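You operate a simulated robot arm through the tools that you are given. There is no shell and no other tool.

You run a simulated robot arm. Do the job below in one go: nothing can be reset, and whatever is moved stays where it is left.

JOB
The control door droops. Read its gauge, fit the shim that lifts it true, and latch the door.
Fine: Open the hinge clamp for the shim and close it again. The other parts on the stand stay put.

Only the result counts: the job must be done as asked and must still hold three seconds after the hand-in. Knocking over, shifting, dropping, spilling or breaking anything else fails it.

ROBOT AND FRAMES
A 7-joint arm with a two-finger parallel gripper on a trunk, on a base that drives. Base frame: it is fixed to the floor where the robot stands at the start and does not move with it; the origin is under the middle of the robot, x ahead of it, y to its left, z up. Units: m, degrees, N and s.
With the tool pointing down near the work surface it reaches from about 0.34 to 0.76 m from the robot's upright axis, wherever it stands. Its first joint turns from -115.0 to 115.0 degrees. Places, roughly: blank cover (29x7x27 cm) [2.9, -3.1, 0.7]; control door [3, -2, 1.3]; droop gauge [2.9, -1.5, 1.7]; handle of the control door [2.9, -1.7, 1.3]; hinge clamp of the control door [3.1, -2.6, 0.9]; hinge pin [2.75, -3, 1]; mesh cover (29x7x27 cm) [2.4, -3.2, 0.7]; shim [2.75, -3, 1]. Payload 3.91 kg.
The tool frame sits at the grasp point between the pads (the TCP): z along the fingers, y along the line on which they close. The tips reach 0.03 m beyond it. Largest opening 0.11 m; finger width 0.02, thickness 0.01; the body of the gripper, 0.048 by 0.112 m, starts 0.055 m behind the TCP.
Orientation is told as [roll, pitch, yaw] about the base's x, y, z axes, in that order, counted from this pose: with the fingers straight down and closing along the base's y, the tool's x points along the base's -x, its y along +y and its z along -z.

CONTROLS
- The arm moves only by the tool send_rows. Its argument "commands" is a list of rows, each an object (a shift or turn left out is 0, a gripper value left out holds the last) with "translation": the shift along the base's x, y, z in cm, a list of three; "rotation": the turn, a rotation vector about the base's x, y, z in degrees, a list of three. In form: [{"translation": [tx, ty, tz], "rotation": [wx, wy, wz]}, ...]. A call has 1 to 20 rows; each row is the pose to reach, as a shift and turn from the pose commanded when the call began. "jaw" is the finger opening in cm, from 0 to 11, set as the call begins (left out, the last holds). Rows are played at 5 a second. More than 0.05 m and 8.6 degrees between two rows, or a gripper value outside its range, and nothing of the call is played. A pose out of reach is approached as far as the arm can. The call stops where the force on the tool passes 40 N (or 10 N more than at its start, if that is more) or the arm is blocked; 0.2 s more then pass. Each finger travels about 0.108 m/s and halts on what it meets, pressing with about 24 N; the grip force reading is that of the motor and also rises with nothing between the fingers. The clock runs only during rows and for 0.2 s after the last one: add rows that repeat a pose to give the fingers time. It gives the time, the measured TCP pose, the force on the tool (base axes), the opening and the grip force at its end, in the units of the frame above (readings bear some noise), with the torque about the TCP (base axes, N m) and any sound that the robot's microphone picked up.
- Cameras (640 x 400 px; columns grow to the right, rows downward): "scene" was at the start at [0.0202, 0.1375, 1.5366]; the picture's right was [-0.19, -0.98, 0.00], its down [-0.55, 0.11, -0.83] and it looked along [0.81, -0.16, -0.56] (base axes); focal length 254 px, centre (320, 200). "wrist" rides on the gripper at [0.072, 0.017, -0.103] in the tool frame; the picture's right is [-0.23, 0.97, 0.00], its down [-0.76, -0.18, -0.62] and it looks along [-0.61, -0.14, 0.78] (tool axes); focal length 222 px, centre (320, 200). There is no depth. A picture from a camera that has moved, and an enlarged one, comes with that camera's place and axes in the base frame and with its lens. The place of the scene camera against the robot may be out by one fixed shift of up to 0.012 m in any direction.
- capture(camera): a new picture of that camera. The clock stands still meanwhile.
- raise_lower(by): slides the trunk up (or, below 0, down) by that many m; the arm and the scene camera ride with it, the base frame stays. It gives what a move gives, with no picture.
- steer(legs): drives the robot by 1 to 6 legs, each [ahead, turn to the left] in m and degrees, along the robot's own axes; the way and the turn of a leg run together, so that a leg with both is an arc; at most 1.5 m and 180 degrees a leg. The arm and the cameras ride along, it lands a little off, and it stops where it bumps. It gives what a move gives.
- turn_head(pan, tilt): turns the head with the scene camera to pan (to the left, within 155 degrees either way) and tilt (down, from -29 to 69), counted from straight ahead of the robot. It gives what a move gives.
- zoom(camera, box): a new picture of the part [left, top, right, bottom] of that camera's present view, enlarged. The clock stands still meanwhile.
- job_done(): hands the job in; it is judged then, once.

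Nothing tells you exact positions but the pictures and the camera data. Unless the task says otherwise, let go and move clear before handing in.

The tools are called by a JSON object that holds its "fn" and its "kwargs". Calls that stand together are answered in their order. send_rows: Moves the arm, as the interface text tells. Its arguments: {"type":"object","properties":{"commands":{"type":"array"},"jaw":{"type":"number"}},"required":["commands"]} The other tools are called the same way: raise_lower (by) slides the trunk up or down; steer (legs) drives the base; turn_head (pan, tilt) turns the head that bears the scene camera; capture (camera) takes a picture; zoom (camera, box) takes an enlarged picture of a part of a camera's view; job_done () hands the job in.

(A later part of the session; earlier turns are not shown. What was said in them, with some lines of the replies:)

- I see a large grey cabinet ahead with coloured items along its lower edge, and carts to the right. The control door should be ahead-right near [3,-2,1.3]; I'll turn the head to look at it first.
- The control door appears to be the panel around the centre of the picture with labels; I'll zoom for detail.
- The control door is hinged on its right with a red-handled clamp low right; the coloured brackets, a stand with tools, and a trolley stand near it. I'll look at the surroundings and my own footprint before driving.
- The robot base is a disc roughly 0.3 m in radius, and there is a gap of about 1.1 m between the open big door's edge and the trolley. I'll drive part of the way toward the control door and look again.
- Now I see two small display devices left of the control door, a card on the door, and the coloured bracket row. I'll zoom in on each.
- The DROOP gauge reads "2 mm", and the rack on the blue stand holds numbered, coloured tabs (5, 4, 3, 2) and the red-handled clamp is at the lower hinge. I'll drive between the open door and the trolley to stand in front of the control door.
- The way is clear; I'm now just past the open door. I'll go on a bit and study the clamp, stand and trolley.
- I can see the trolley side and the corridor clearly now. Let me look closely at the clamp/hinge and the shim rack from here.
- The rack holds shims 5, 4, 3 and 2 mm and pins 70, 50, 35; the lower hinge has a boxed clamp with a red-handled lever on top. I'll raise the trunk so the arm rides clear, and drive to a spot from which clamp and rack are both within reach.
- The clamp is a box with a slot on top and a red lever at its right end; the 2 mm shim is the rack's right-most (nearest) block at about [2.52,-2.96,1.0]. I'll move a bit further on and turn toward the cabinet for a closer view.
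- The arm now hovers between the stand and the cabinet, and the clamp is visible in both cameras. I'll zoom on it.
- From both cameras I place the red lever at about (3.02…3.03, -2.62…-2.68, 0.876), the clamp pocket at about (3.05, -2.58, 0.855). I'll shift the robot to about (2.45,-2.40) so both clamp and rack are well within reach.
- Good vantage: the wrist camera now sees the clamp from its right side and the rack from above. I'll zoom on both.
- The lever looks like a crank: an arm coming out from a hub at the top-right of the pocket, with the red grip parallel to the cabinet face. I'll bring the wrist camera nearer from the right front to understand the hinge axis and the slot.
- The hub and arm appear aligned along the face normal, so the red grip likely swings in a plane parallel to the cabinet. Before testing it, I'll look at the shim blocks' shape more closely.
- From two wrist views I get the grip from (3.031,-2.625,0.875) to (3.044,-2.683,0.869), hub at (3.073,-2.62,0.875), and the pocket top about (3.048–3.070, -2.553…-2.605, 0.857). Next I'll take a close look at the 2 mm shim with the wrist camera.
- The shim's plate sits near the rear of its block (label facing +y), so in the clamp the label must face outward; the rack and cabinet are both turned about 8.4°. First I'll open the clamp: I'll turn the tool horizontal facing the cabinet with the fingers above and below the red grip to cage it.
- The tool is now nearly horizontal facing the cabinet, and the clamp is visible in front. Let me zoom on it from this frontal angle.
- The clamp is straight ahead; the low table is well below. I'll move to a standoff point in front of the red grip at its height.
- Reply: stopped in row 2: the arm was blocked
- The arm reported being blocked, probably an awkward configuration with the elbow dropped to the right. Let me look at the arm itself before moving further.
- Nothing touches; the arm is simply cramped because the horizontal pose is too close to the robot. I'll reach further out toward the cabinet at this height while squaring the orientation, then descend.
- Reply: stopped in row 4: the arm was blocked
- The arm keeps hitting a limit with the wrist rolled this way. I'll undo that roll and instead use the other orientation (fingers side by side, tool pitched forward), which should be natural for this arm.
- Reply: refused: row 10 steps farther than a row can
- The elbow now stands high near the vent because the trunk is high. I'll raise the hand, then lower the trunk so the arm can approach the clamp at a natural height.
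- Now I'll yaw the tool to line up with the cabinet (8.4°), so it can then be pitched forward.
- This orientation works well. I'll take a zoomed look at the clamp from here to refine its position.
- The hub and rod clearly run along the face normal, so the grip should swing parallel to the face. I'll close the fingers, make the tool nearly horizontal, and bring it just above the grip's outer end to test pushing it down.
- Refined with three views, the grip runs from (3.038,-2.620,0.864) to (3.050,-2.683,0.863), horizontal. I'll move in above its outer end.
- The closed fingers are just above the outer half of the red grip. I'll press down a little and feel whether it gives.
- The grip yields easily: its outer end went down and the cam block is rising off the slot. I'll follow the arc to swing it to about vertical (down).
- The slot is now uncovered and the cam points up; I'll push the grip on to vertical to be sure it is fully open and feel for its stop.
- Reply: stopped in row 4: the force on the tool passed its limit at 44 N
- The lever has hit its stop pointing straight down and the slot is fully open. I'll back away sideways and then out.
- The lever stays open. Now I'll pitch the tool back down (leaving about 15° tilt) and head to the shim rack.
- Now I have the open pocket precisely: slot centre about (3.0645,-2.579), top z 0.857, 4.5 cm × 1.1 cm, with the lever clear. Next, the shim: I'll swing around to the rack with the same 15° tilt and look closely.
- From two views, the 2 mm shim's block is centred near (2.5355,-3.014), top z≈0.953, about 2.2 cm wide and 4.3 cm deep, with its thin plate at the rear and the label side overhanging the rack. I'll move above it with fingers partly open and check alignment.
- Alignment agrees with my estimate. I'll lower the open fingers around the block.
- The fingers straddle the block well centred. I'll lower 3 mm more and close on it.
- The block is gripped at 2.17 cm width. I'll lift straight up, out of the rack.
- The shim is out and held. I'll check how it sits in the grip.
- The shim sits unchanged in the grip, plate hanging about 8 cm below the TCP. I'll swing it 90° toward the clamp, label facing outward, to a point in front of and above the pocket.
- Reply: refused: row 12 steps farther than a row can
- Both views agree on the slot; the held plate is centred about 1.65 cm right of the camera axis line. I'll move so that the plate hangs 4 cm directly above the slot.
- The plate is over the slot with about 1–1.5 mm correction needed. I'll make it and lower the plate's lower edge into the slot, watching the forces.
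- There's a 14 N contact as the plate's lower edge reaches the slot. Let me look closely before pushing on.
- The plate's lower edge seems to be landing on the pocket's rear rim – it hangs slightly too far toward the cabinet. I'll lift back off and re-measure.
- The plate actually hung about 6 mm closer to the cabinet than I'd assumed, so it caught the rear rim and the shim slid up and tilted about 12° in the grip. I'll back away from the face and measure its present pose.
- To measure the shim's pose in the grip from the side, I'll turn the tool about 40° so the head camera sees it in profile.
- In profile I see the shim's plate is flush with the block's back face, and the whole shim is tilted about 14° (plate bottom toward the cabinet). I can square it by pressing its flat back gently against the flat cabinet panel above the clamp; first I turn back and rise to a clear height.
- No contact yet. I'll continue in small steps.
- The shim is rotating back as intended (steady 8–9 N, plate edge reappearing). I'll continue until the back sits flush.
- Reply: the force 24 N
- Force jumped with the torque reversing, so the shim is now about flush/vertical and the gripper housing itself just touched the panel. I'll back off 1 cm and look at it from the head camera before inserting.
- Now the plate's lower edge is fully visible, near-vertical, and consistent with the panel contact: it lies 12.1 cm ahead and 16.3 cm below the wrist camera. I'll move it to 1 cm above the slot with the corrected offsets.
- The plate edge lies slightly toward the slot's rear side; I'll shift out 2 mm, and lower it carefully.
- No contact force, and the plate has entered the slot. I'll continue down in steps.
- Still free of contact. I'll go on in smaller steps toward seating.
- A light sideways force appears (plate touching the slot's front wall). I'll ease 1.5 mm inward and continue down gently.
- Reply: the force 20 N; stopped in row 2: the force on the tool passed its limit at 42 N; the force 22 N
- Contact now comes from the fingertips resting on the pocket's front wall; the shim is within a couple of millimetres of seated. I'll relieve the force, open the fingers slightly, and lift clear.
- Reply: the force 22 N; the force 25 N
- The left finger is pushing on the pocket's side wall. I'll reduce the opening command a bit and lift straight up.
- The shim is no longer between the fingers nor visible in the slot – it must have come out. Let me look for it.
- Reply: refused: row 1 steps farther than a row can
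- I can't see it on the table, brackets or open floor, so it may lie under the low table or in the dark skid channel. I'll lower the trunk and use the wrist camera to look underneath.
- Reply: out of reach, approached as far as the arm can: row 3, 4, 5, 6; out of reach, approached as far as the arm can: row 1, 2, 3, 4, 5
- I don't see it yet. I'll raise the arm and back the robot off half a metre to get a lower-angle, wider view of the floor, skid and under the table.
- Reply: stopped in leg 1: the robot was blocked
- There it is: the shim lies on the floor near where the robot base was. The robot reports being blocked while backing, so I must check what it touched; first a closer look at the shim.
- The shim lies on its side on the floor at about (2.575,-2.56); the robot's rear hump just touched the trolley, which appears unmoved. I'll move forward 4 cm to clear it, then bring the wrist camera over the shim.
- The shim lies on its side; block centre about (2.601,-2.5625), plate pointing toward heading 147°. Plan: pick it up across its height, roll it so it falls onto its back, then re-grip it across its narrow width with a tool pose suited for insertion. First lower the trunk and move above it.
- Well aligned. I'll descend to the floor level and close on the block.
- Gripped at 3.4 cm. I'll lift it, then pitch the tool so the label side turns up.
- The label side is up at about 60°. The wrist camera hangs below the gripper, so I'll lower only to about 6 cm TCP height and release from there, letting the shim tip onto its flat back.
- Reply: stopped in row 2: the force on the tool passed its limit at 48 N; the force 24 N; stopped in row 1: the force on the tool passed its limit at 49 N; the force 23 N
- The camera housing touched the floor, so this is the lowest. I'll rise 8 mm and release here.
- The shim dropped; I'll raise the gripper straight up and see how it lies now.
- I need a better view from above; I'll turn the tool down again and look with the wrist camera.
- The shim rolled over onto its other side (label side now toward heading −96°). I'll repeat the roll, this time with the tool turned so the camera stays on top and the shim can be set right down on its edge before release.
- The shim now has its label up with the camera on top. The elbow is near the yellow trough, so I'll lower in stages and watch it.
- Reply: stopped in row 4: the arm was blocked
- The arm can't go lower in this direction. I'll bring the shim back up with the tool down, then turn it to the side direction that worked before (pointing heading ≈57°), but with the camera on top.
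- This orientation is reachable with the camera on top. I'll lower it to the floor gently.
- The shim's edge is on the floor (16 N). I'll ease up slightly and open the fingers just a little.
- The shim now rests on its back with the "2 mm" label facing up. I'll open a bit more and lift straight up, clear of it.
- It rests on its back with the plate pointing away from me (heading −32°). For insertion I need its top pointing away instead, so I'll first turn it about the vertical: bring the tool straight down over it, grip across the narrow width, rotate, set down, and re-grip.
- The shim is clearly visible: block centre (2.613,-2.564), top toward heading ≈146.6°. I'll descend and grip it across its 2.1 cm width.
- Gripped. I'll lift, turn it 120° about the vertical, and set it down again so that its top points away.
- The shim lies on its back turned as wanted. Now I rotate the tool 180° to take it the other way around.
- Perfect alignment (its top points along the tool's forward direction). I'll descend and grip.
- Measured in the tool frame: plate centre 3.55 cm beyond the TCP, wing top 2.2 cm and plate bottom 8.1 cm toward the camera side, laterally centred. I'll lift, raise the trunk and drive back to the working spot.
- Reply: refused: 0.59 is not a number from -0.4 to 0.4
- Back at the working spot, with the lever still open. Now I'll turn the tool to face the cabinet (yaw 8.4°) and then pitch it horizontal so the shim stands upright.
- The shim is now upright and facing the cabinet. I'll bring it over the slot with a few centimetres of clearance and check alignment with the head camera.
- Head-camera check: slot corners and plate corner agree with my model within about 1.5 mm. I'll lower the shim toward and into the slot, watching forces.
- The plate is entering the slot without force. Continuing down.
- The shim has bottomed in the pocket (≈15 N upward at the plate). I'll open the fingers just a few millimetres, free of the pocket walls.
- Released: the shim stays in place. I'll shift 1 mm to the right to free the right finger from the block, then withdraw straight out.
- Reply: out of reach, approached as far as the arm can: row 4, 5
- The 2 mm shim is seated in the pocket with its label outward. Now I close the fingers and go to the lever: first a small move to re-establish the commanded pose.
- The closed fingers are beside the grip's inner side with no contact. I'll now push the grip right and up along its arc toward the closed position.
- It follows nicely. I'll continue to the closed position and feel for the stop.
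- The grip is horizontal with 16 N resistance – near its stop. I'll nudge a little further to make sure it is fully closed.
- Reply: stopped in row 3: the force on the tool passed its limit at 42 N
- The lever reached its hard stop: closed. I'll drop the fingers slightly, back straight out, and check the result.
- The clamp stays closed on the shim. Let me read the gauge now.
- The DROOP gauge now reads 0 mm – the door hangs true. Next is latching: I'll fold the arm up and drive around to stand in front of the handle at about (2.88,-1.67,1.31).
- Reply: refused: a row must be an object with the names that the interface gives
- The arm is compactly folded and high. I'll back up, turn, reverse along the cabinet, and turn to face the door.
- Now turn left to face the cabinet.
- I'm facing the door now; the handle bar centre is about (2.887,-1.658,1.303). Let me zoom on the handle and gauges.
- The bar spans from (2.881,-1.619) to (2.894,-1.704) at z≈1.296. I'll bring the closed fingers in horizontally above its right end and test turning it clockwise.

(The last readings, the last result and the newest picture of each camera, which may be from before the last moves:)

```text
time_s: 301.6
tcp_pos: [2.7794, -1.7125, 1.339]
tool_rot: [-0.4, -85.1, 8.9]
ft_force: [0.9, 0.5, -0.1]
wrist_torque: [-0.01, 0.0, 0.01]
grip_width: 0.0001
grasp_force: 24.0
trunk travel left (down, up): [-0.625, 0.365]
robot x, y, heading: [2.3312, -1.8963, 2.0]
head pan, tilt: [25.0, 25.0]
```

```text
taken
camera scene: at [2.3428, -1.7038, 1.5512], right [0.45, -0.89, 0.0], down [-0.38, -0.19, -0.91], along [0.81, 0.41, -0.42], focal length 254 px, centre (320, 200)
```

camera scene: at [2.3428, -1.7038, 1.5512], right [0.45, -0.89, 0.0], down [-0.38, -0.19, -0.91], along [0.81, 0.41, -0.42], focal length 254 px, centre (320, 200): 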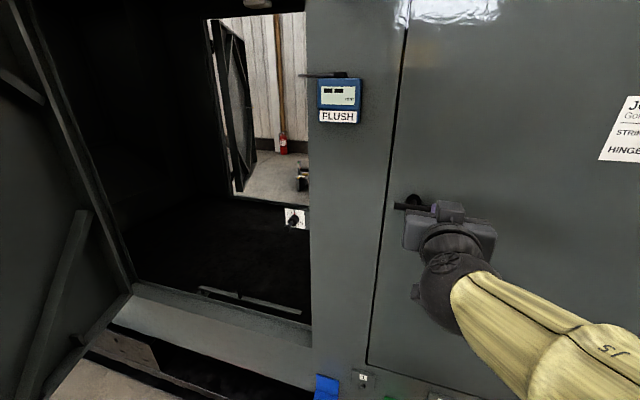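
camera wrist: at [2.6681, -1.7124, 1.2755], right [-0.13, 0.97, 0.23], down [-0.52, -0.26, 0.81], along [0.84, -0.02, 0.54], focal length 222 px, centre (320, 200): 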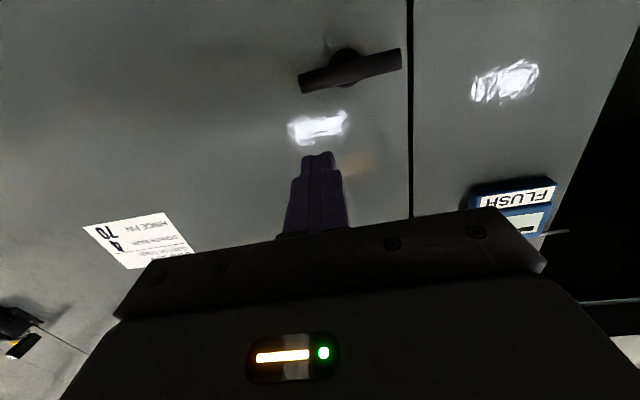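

{"fn": "zoom", "kwargs": {"camera": "wrist", "box": [285, 25, 415, 110]}}

```text
4.71 times, centred on (350, 68) of wrist
camera zoom: at [2.6682, -1.7125, 1.2758], right [-0.13, 0.97, 0.23], down [-0.52, -0.26, 0.81], along [0.84, -0.02, 0.54], focal length 1045 px, centre (179, 824)
```

zoom: 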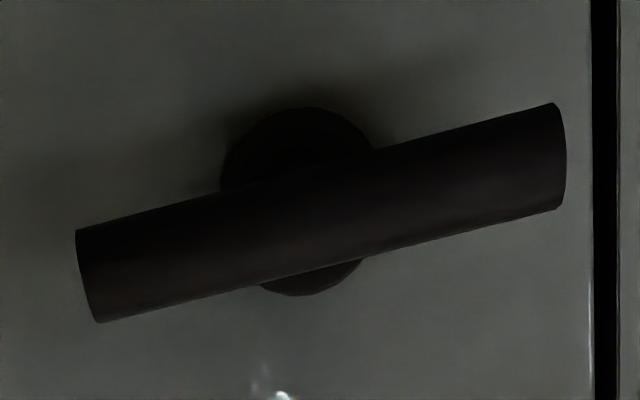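

{"fn": "send_rows", "kwargs": {"commands": [{"translation": [3.4, 0.5, 0]}, {"translation": [6.8, 1.0, 0]}, {"translation": [10.1, 1.5, 0]}, {"translation": [10.1, 1.5, -1]}, {"translation": [10.1, 1.5, -1]}]}}

{"fn": "capture", "kwargs": {"camera": "wrist"}}

{"fn": "send_rows", "kwargs": {"commands": [{"translation": [0, 0, -0.6]}, {"translation": [0, 0, -1.2]}, {"translation": [0, 0, -1.8]}, {"translation": [0, 0, -2.4]}]}}

{"fn": "capture", "kwargs": {"camera": "wrist"}}

```text
time_s: 302.8
tcp_pos: [2.8819, -1.6973, 1.3306]
tool_rot: [-0.1, -85.2, 8.8]
ft_force: [-0.2, 0.2, -0.5]
wrist_torque: [-0.02, -0.02, -0.02]
grip_width: 0.0002
grasp_force: 24.0
trunk travel left (down, up): [-0.625, 0.365]
robot x, y, heading: [2.3329, -1.8961, 2.1]
head pan, tilt: [25.0, 25.0]
```

```text
taken
camera wrist: at [2.7705, -1.6977, 1.2664], right [-0.13, 0.97, 0.23], down [-0.52, -0.26, 0.81], along [0.84, -0.02, 0.54], focal length 222 px, centre (320, 200)
```

wrist: 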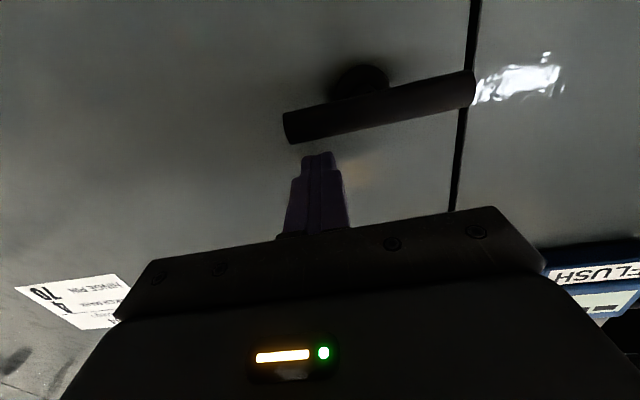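

```text
time_s: 303.8
tcp_pos: [2.8786, -1.6985, 1.3135]
tool_rot: [0.9, -86.0, 7.6]
ft_force: [3.3, 1.8, 32.9]
wrist_torque: [0.02, -0.16, 0.47]
grip_width: 0.0001
grasp_force: 24.3
trunk travel left (down, up): [-0.625, 0.365]
robot x, y, heading: [2.3315, -1.895, 2.1]
head pan, tilt: [25.0, 25.0]
```

```text
taken
camera wrist: at [2.7685, -1.6974, 1.2476], right [-0.13, 0.97, 0.23], down [-0.54, -0.26, 0.8], along [0.83, -0.02, 0.55], focal length 222 px, centre (320, 200)
```

wrist: 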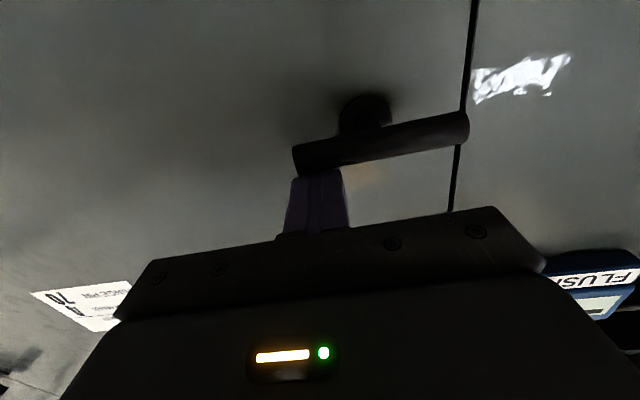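

Clockwise is blocked (33 N, no rotation). I'll lift off, go over to the left end and try counter-clockwise.

{"fn": "send_rows", "kwargs": {"commands": [{"translation": [0, 0, 1]}, {"translation": [0, 0, 2.4]}, {"translation": [-0.5, 3.4, 2.4]}, {"translation": [-1.0, 6.7, 2.4]}, {"translation": [-1.0, 6.7, 2.4]}]}}

{"fn": "capture", "kwargs": {"camera": "wrist"}}

{"fn": "send_rows", "kwargs": {"commands": [{"translation": [0, 0, -0.6]}, {"translation": [0, 0, -1.2]}, {"translation": [0, 0, -1.8]}, {"translation": [0, 0, -2.4]}]}}

{"fn": "capture", "kwargs": {"camera": "wrist"}}

```text
time_s: 305.0
tcp_pos: [2.8701, -1.6313, 1.3297]
tool_rot: [-0.2, -85.3, 8.9]
ft_force: [0.7, -0.4, -0.5]
wrist_torque: [0.01, 0.02, -0.01]
grip_width: 0.0
grasp_force: 24.1
trunk travel left (down, up): [-0.625, 0.365]
robot x, y, heading: [2.333, -1.8985, 1.8]
head pan, tilt: [25.0, 25.0]
```

```text
taken
camera wrist: at [2.7581, -1.6312, 1.2654], right [-0.13, 0.97, 0.23], down [-0.52, -0.26, 0.81], along [0.84, -0.02, 0.54], focal length 222 px, centre (320, 200)
```

wrist: 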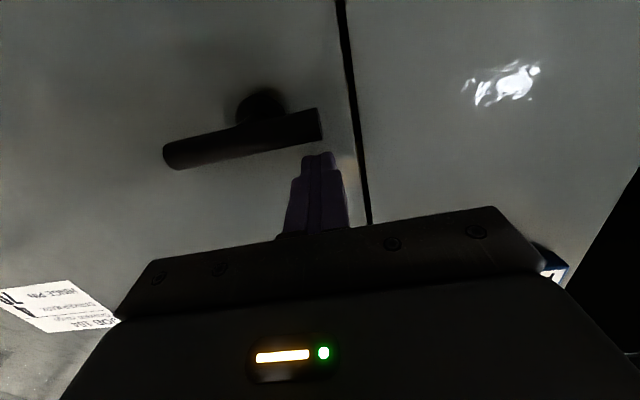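

```text
time_s: 306.0
tcp_pos: [2.8715, -1.6318, 1.3056]
tool_rot: [-0.4, -85.3, 9.0]
ft_force: [-1.6, -0.1, 1.3]
wrist_torque: [0.02, 0.03, 0.0]
grip_width: 0.0
grasp_force: 24.0
trunk travel left (down, up): [-0.625, 0.365]
robot x, y, heading: [2.334, -1.9012, 1.6]
head pan, tilt: [25.0, 25.0]
```

```text
taken
camera wrist: at [2.7592, -1.6304, 1.2423], right [-0.13, 0.97, 0.23], down [-0.53, -0.26, 0.81], along [0.84, -0.02, 0.54], focal length 222 px, centre (320, 200)
```

wrist: 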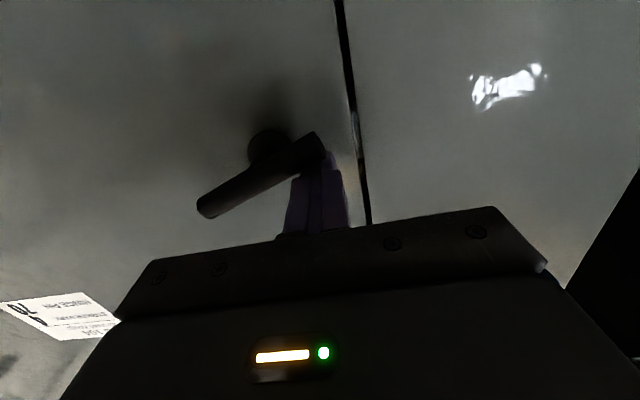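

Counter-clockwise it turns freely. I'll follow the arc to bring the handle to vertical and listen/feel for the latch.

{"fn": "send_rows", "kwargs": {"commands": [{"translation": [-0.08, 0.55, -0.87]}, {"translation": [-0.06, 0.42, -1.87]}, {"translation": [0, 0.02, -2.81]}, {"translation": [0.09, -0.6, -3.61]}]}}

{"fn": "zoom", "kwargs": {"camera": "scene", "box": [370, 180, 450, 240]}}

{"fn": "capture", "kwargs": {"camera": "wrist"}}

```text
time_s: 307.0
tcp_pos: [2.8721, -1.6375, 1.2694]
tool_rot: [-0.1, -85.2, 8.6]
ft_force: [0.1, 0.8, 0.0]
wrist_torque: [0.0, 0.02, -0.03]
grip_width: 0.0
grasp_force: 23.7
trunk travel left (down, up): [-0.625, 0.365]
robot x, y, heading: [2.3342, -1.8961, 1.8]
head pan, tilt: [25.0, 25.0]
```

```text
6.67 times, centred on (410, 210) of scene
camera zoom: at [2.3429, -1.7038, 1.5511], right [0.45, -0.89, 0.0], down [-0.38, -0.19, -0.91], along [0.81, 0.41, -0.42], focal length 1694 px, centre (-280, 133)
```

zoom: 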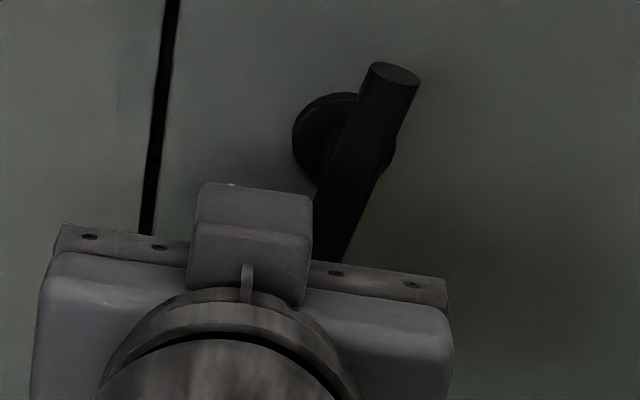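

```text
taken
camera wrist: at [2.7604, -1.6363, 1.2055], right [-0.13, 0.97, 0.23], down [-0.52, -0.26, 0.81], along [0.84, -0.02, 0.54], focal length 222 px, centre (320, 200)
```

wrist: 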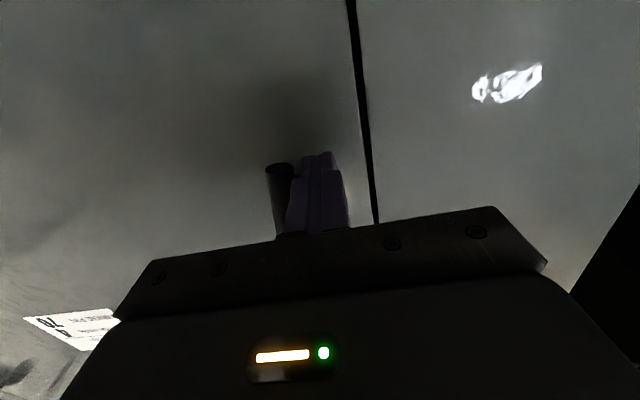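

{"fn": "send_rows", "kwargs": {"commands": [{"translation": [0.08, -0.52, -0.44]}, {"translation": [0.12, -0.8, -0.62]}, {"translation": [0.16, -1.11, -0.78]}, {"translation": [0.21, -1.42, -0.9]}]}}

{"fn": "zoom", "kwargs": {"camera": "scene", "box": [370, 180, 450, 240]}}

```text
time_s: 308.0
tcp_pos: [2.8719, -1.6453, 1.2608]
tool_rot: [-2.7, -85.4, 11.7]
ft_force: [-5.6, 18.0, 6.4]
wrist_torque: [-0.28, -0.08, -0.04]
grip_width: 0.0003
grasp_force: 24.0
trunk travel left (down, up): [-0.625, 0.365]
robot x, y, heading: [2.3321, -1.8969, 1.9]
head pan, tilt: [25.0, 25.0]
```

```text
6.67 times, centred on (410, 210) of scene
camera zoom: at [2.3408, -1.7003, 1.5508], right [0.45, -0.89, 0.0], down [-0.38, -0.19, -0.91], along [0.81, 0.41, -0.42], focal length 1694 px, centre (-280, 133)
```

zoom: 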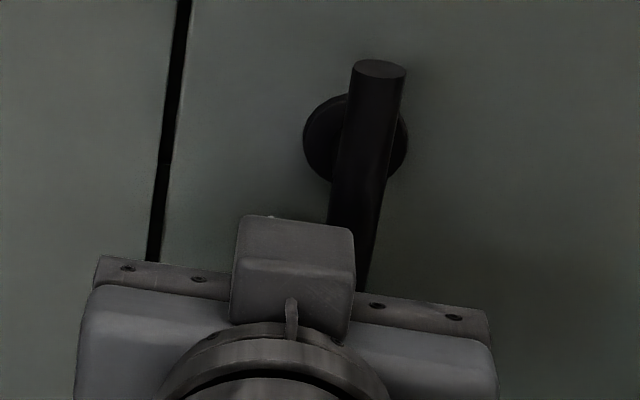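

It's essentially vertical, with rising resistance. A little more push to confirm the stop.

{"fn": "send_rows", "kwargs": {"commands": [{"translation": [0.04, -0.25, -0.08]}, {"translation": [0.08, -0.5, -0.12]}]}}

{"fn": "zoom", "kwargs": {"camera": "scene", "box": [370, 180, 450, 240]}}

```text
time_s: 308.6
tcp_pos: [2.8681, -1.6484, 1.2596]
tool_rot: [-2.6, -85.2, 11.6]
ft_force: [-21.3, 24.7, 3.2]
wrist_torque: [-0.14, -0.2, -0.09]
grip_width: 0.0
grasp_force: 24.0
trunk travel left (down, up): [-0.625, 0.365]
robot x, y, heading: [2.3316, -1.8983, 2.1]
head pan, tilt: [25.0, 25.0]
```

```text
6.67 times, centred on (410, 210) of scene
camera zoom: at [2.3379, -1.6989, 1.5505], right [0.45, -0.89, 0.0], down [-0.37, -0.19, -0.91], along [0.81, 0.41, -0.42], focal length 1694 px, centre (-280, 133)
```

zoom: 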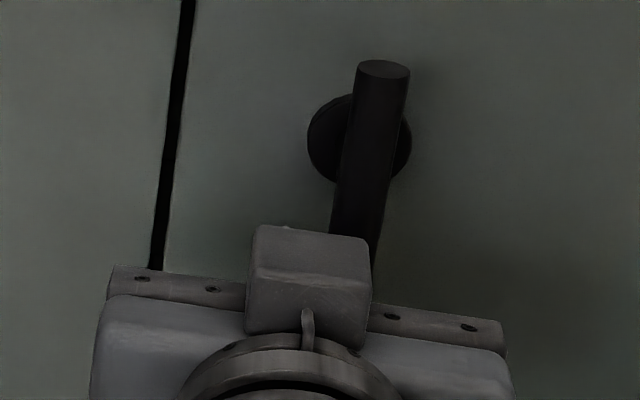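

The handle is at its hard stop, vertical. I'll move the fingers off it sideways and back out, then inspect.

{"fn": "send_rows", "kwargs": {"commands": [{"translation": [-0.1, 0.8, 0]}, {"translation": [-0.3, 2.2, 0]}, {"translation": [-3, 1.8, 0]}, {"translation": [-6.5, 1.3, 0]}, {"translation": [-10, 0.8, 0]}, {"translation": [-13, 0.3, 0]}]}}

{"fn": "capture", "kwargs": {"camera": "wrist"}}

{"fn": "turn_head", "kwargs": {"pan": 30, "tilt": 10}}

{"fn": "capture", "kwargs": {"camera": "scene"}}

```text
time_s: 310.0
tcp_pos: [2.7422, -1.654, 1.2594]
tool_rot: [0.1, -85.2, 8.5]
ft_force: [-0.3, 0.0, -0.8]
wrist_torque: [-0.02, 0.01, 0.0]
grip_width: 0.0
grasp_force: 23.8
trunk travel left (down, up): [-0.625, 0.365]
robot x, y, heading: [2.3349, -1.8958, 1.7]
head pan, tilt: [25.0, 25.0]
```

```text
taken
camera wrist: at [2.6309, -1.6529, 1.1958], right [-0.13, 0.97, 0.23], down [-0.53, -0.26, 0.81], along [0.84, -0.02, 0.54], focal length 222 px, centre (320, 200)
```

wrist: 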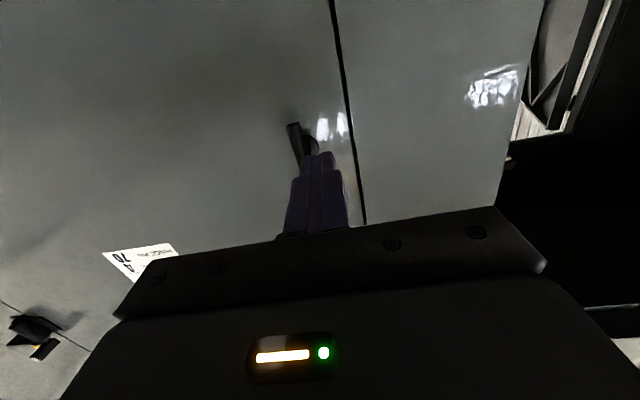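

```text
time_s: 310.8
tcp_pos: [2.7443, -1.6529, 1.2593]
tool_rot: [-0.4, -85.1, 8.9]
ft_force: [-1.1, -0.2, -0.2]
wrist_torque: [-0.03, -0.01, -0.03]
grip_width: 0.0
grasp_force: 24.4
trunk travel left (down, up): [-0.625, 0.365]
robot x, y, heading: [2.3332, -1.898, 1.8]
head pan, tilt: [30.0, 10.0]
```

```text
taken
camera scene: at [2.3396, -1.6962, 1.5755], right [0.53, -0.85, 0.0], down [-0.15, -0.09, -0.98], along [0.84, 0.52, -0.17], focal length 254 px, centre (320, 200)
```

scene: 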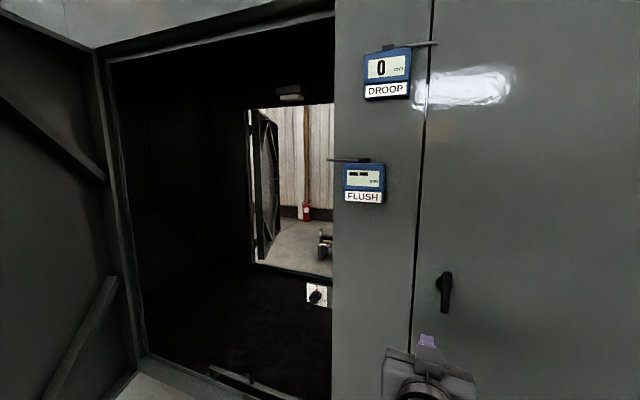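

The handle stands vertical and DROOP reads 0. Let me verify handle, clamp and stand in detail before finishing.

{"fn": "zoom", "kwargs": {"camera": "scene", "box": [400, 250, 490, 340]}}

{"fn": "turn_head", "kwargs": {"pan": -40, "tilt": 25}}

{"fn": "capture", "kwargs": {"camera": "scene"}}

```text
4.44 times, centred on (445, 295) of scene
camera zoom: at [2.3396, -1.6962, 1.5755], right [0.53, -0.85, 0.0], down [-0.15, -0.09, -0.98], along [0.84, 0.52, -0.17], focal length 1129 px, centre (-236, -222)
```

zoom: 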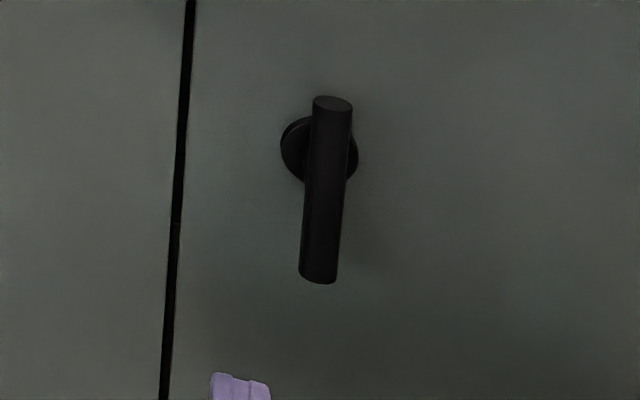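

```text
time_s: 312.2
tcp_pos: [2.7433, -1.6524, 1.2592]
tool_rot: [-0.2, -85.0, 8.9]
ft_force: [0.8, 0.0, -0.1]
wrist_torque: [-0.01, -0.03, 0.0]
grip_width: 0.0
grasp_force: 23.8
trunk travel left (down, up): [-0.625, 0.365]
robot x, y, heading: [2.3309, -1.8976, 2.0]
head pan, tilt: [-40.0, 25.0]
```

```text
taken
camera scene: at [2.3331, -1.8022, 1.5512], right [-0.62, -0.79, 0.0], down [-0.33, 0.26, -0.91], along [0.71, -0.56, -0.42], focal length 254 px, centre (320, 200)
```

scene: 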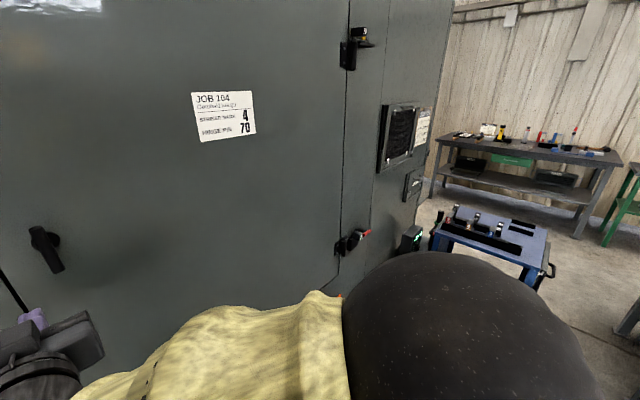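

{"fn": "zoom", "kwargs": {"camera": "scene", "box": [320, 210, 390, 265]}}

{"fn": "zoom", "kwargs": {"camera": "scene", "box": [395, 190, 565, 290]}}

{"fn": "zoom", "kwargs": {"camera": "scene", "box": [330, 15, 400, 80]}}

```text
7.27 times, centred on (355, 238) of scene
camera zoom: at [2.3331, -1.8022, 1.5512], right [-0.62, -0.79, 0.0], down [-0.33, 0.26, -0.91], along [0.71, -0.56, -0.42], focal length 1848 px, centre (66, -73)
```

zoom: 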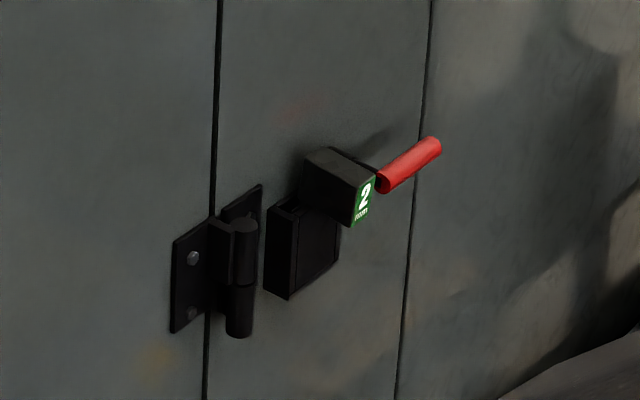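

```text
3.76 times, centred on (480, 240) of scene
camera zoom: at [2.3331, -1.8022, 1.5512], right [-0.62, -0.79, 0.0], down [-0.33, 0.26, -0.91], along [0.71, -0.56, -0.42], focal length 956 px, centre (-282, 49)
```

zoom: 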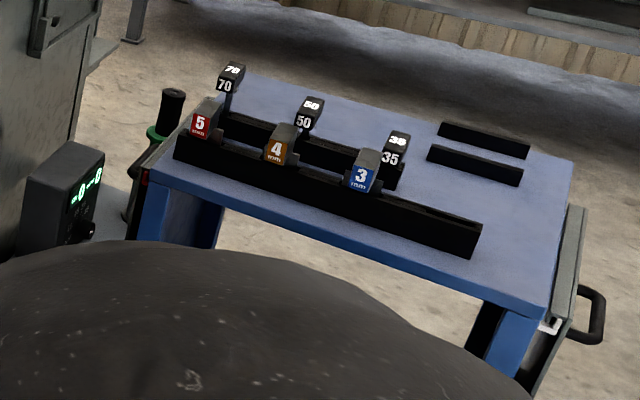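

```text
6.15 times, centred on (365, 48) of scene
camera zoom: at [2.3331, -1.8022, 1.5512], right [-0.62, -0.79, 0.0], down [-0.33, 0.26, -0.91], along [0.71, -0.56, -0.42], focal length 1563 px, centre (43, 1138)
```

zoom: 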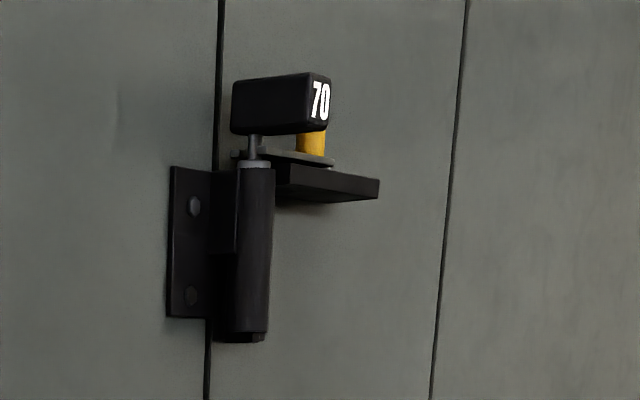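

Everything is in order: the 2 mm shim is clamped, the other shims and pins are untouched, the handle is vertical. I'll withdraw the arm a bit more and take a last look at gauge and handle.

{"fn": "send_rows", "kwargs": {"commands": [{"translation": [-1.5, -1.5, 1], "rotation": [-1.1, 7.5, 0]}, {"translation": [-3, -3, 2], "rotation": [-2.2, 15, 0]}, {"translation": [-4, -4.5, 3], "rotation": [-3.3, 22.4, 0]}, {"translation": [-5, -6, 4], "rotation": [-4.4, 29.9, 0]}, {"translation": [-5, -7.5, 4], "rotation": [-5.5, 37.3, 0]}, {"translation": [-5, -7.5, 4], "rotation": [-5.5, 37.3, 0]}]}}

{"fn": "turn_head", "kwargs": {"pan": 30, "tilt": 10}}

{"fn": "zoom", "kwargs": {"camera": "scene", "box": [330, 30, 490, 340]}}

```text
time_s: 313.6
tcp_pos: [2.7082, -1.7113, 1.2936]
tool_rot: [0.1, -47.5, 8.6]
ft_force: [0.1, 0.2, 0.4]
wrist_torque: [-0.02, 0.0, -0.03]
grip_width: 0.0001
grasp_force: 24.4
out of reach, approached as far as the arm can: row 3, 4, 5, 6
trunk travel left (down, up): [-0.625, 0.365]
robot x, y, heading: [2.3323, -1.8952, 1.7]
head pan, tilt: [-40.0, 25.0]
```

```text
time_s: 315.0
tcp_pos: [2.7078, -1.7125, 1.2939]
tool_rot: [0.1, -47.4, 8.4]
ft_force: [0.4, -0.7, 0.3]
wrist_torque: [0.01, 0.0, 0.01]
grip_width: 0.0003
grasp_force: 24.4
trunk travel left (down, up): [-0.625, 0.365]
robot x, y, heading: [2.3303, -1.8992, 1.7]
head pan, tilt: [30.0, 10.0]
```

```text
1.29 times, centred on (410, 185) of scene
camera zoom: at [2.3396, -1.6963, 1.5755], right [0.53, -0.85, 0.0], down [-0.15, -0.09, -0.98], along [0.84, 0.52, -0.17], focal length 328 px, centre (204, 219)
```

zoom: 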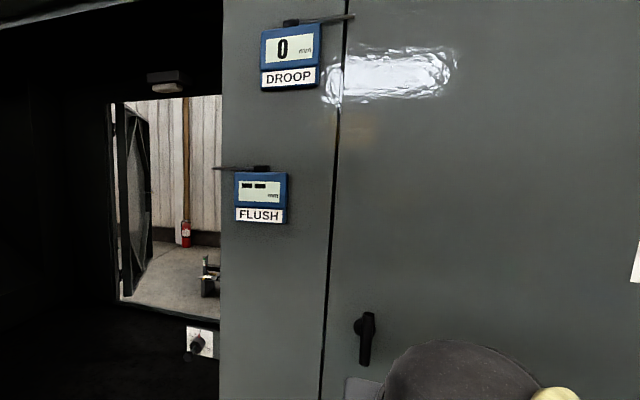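

The DROOP gauge reads 0 mm, the handle stays vertical at its stop, the shim is clamped and the arm is clear. I'm handing the job in.

{"fn": "job_done", "kwargs": {}}

```text
The job is handed in.
```

The control door now hangs true and is latched, and I have handed the job in. The droop gauge read 2 mm at the start and reads 0 mm now.

- **Shim:** the 2 mm shim sits in the hinge-clamp pocket with its label facing out. The clamp lever is closed to its stop.
- **Latch:** the handle turned only counter-clockwise. I took it about 90° to its hard stop and it stays vertical. I did not pull on the door to test the latch.
- **Other parts:** the remaining shims and hinge pins on the stand look untouched in the last pictures, and so does the pin in the upper hinge.

Two things went wrong on the way:

- **Dropped shim:** on the first try the shim came out of the pocket when I released it, and it fell to the floor. I picked it up and fitted it on the second try. I saw nothing else disturbed.
- **Trolley contact:** while backing up, the robot's rear hump touched the trolley and the base stopped. The trolley's measured position matches where it stood before.
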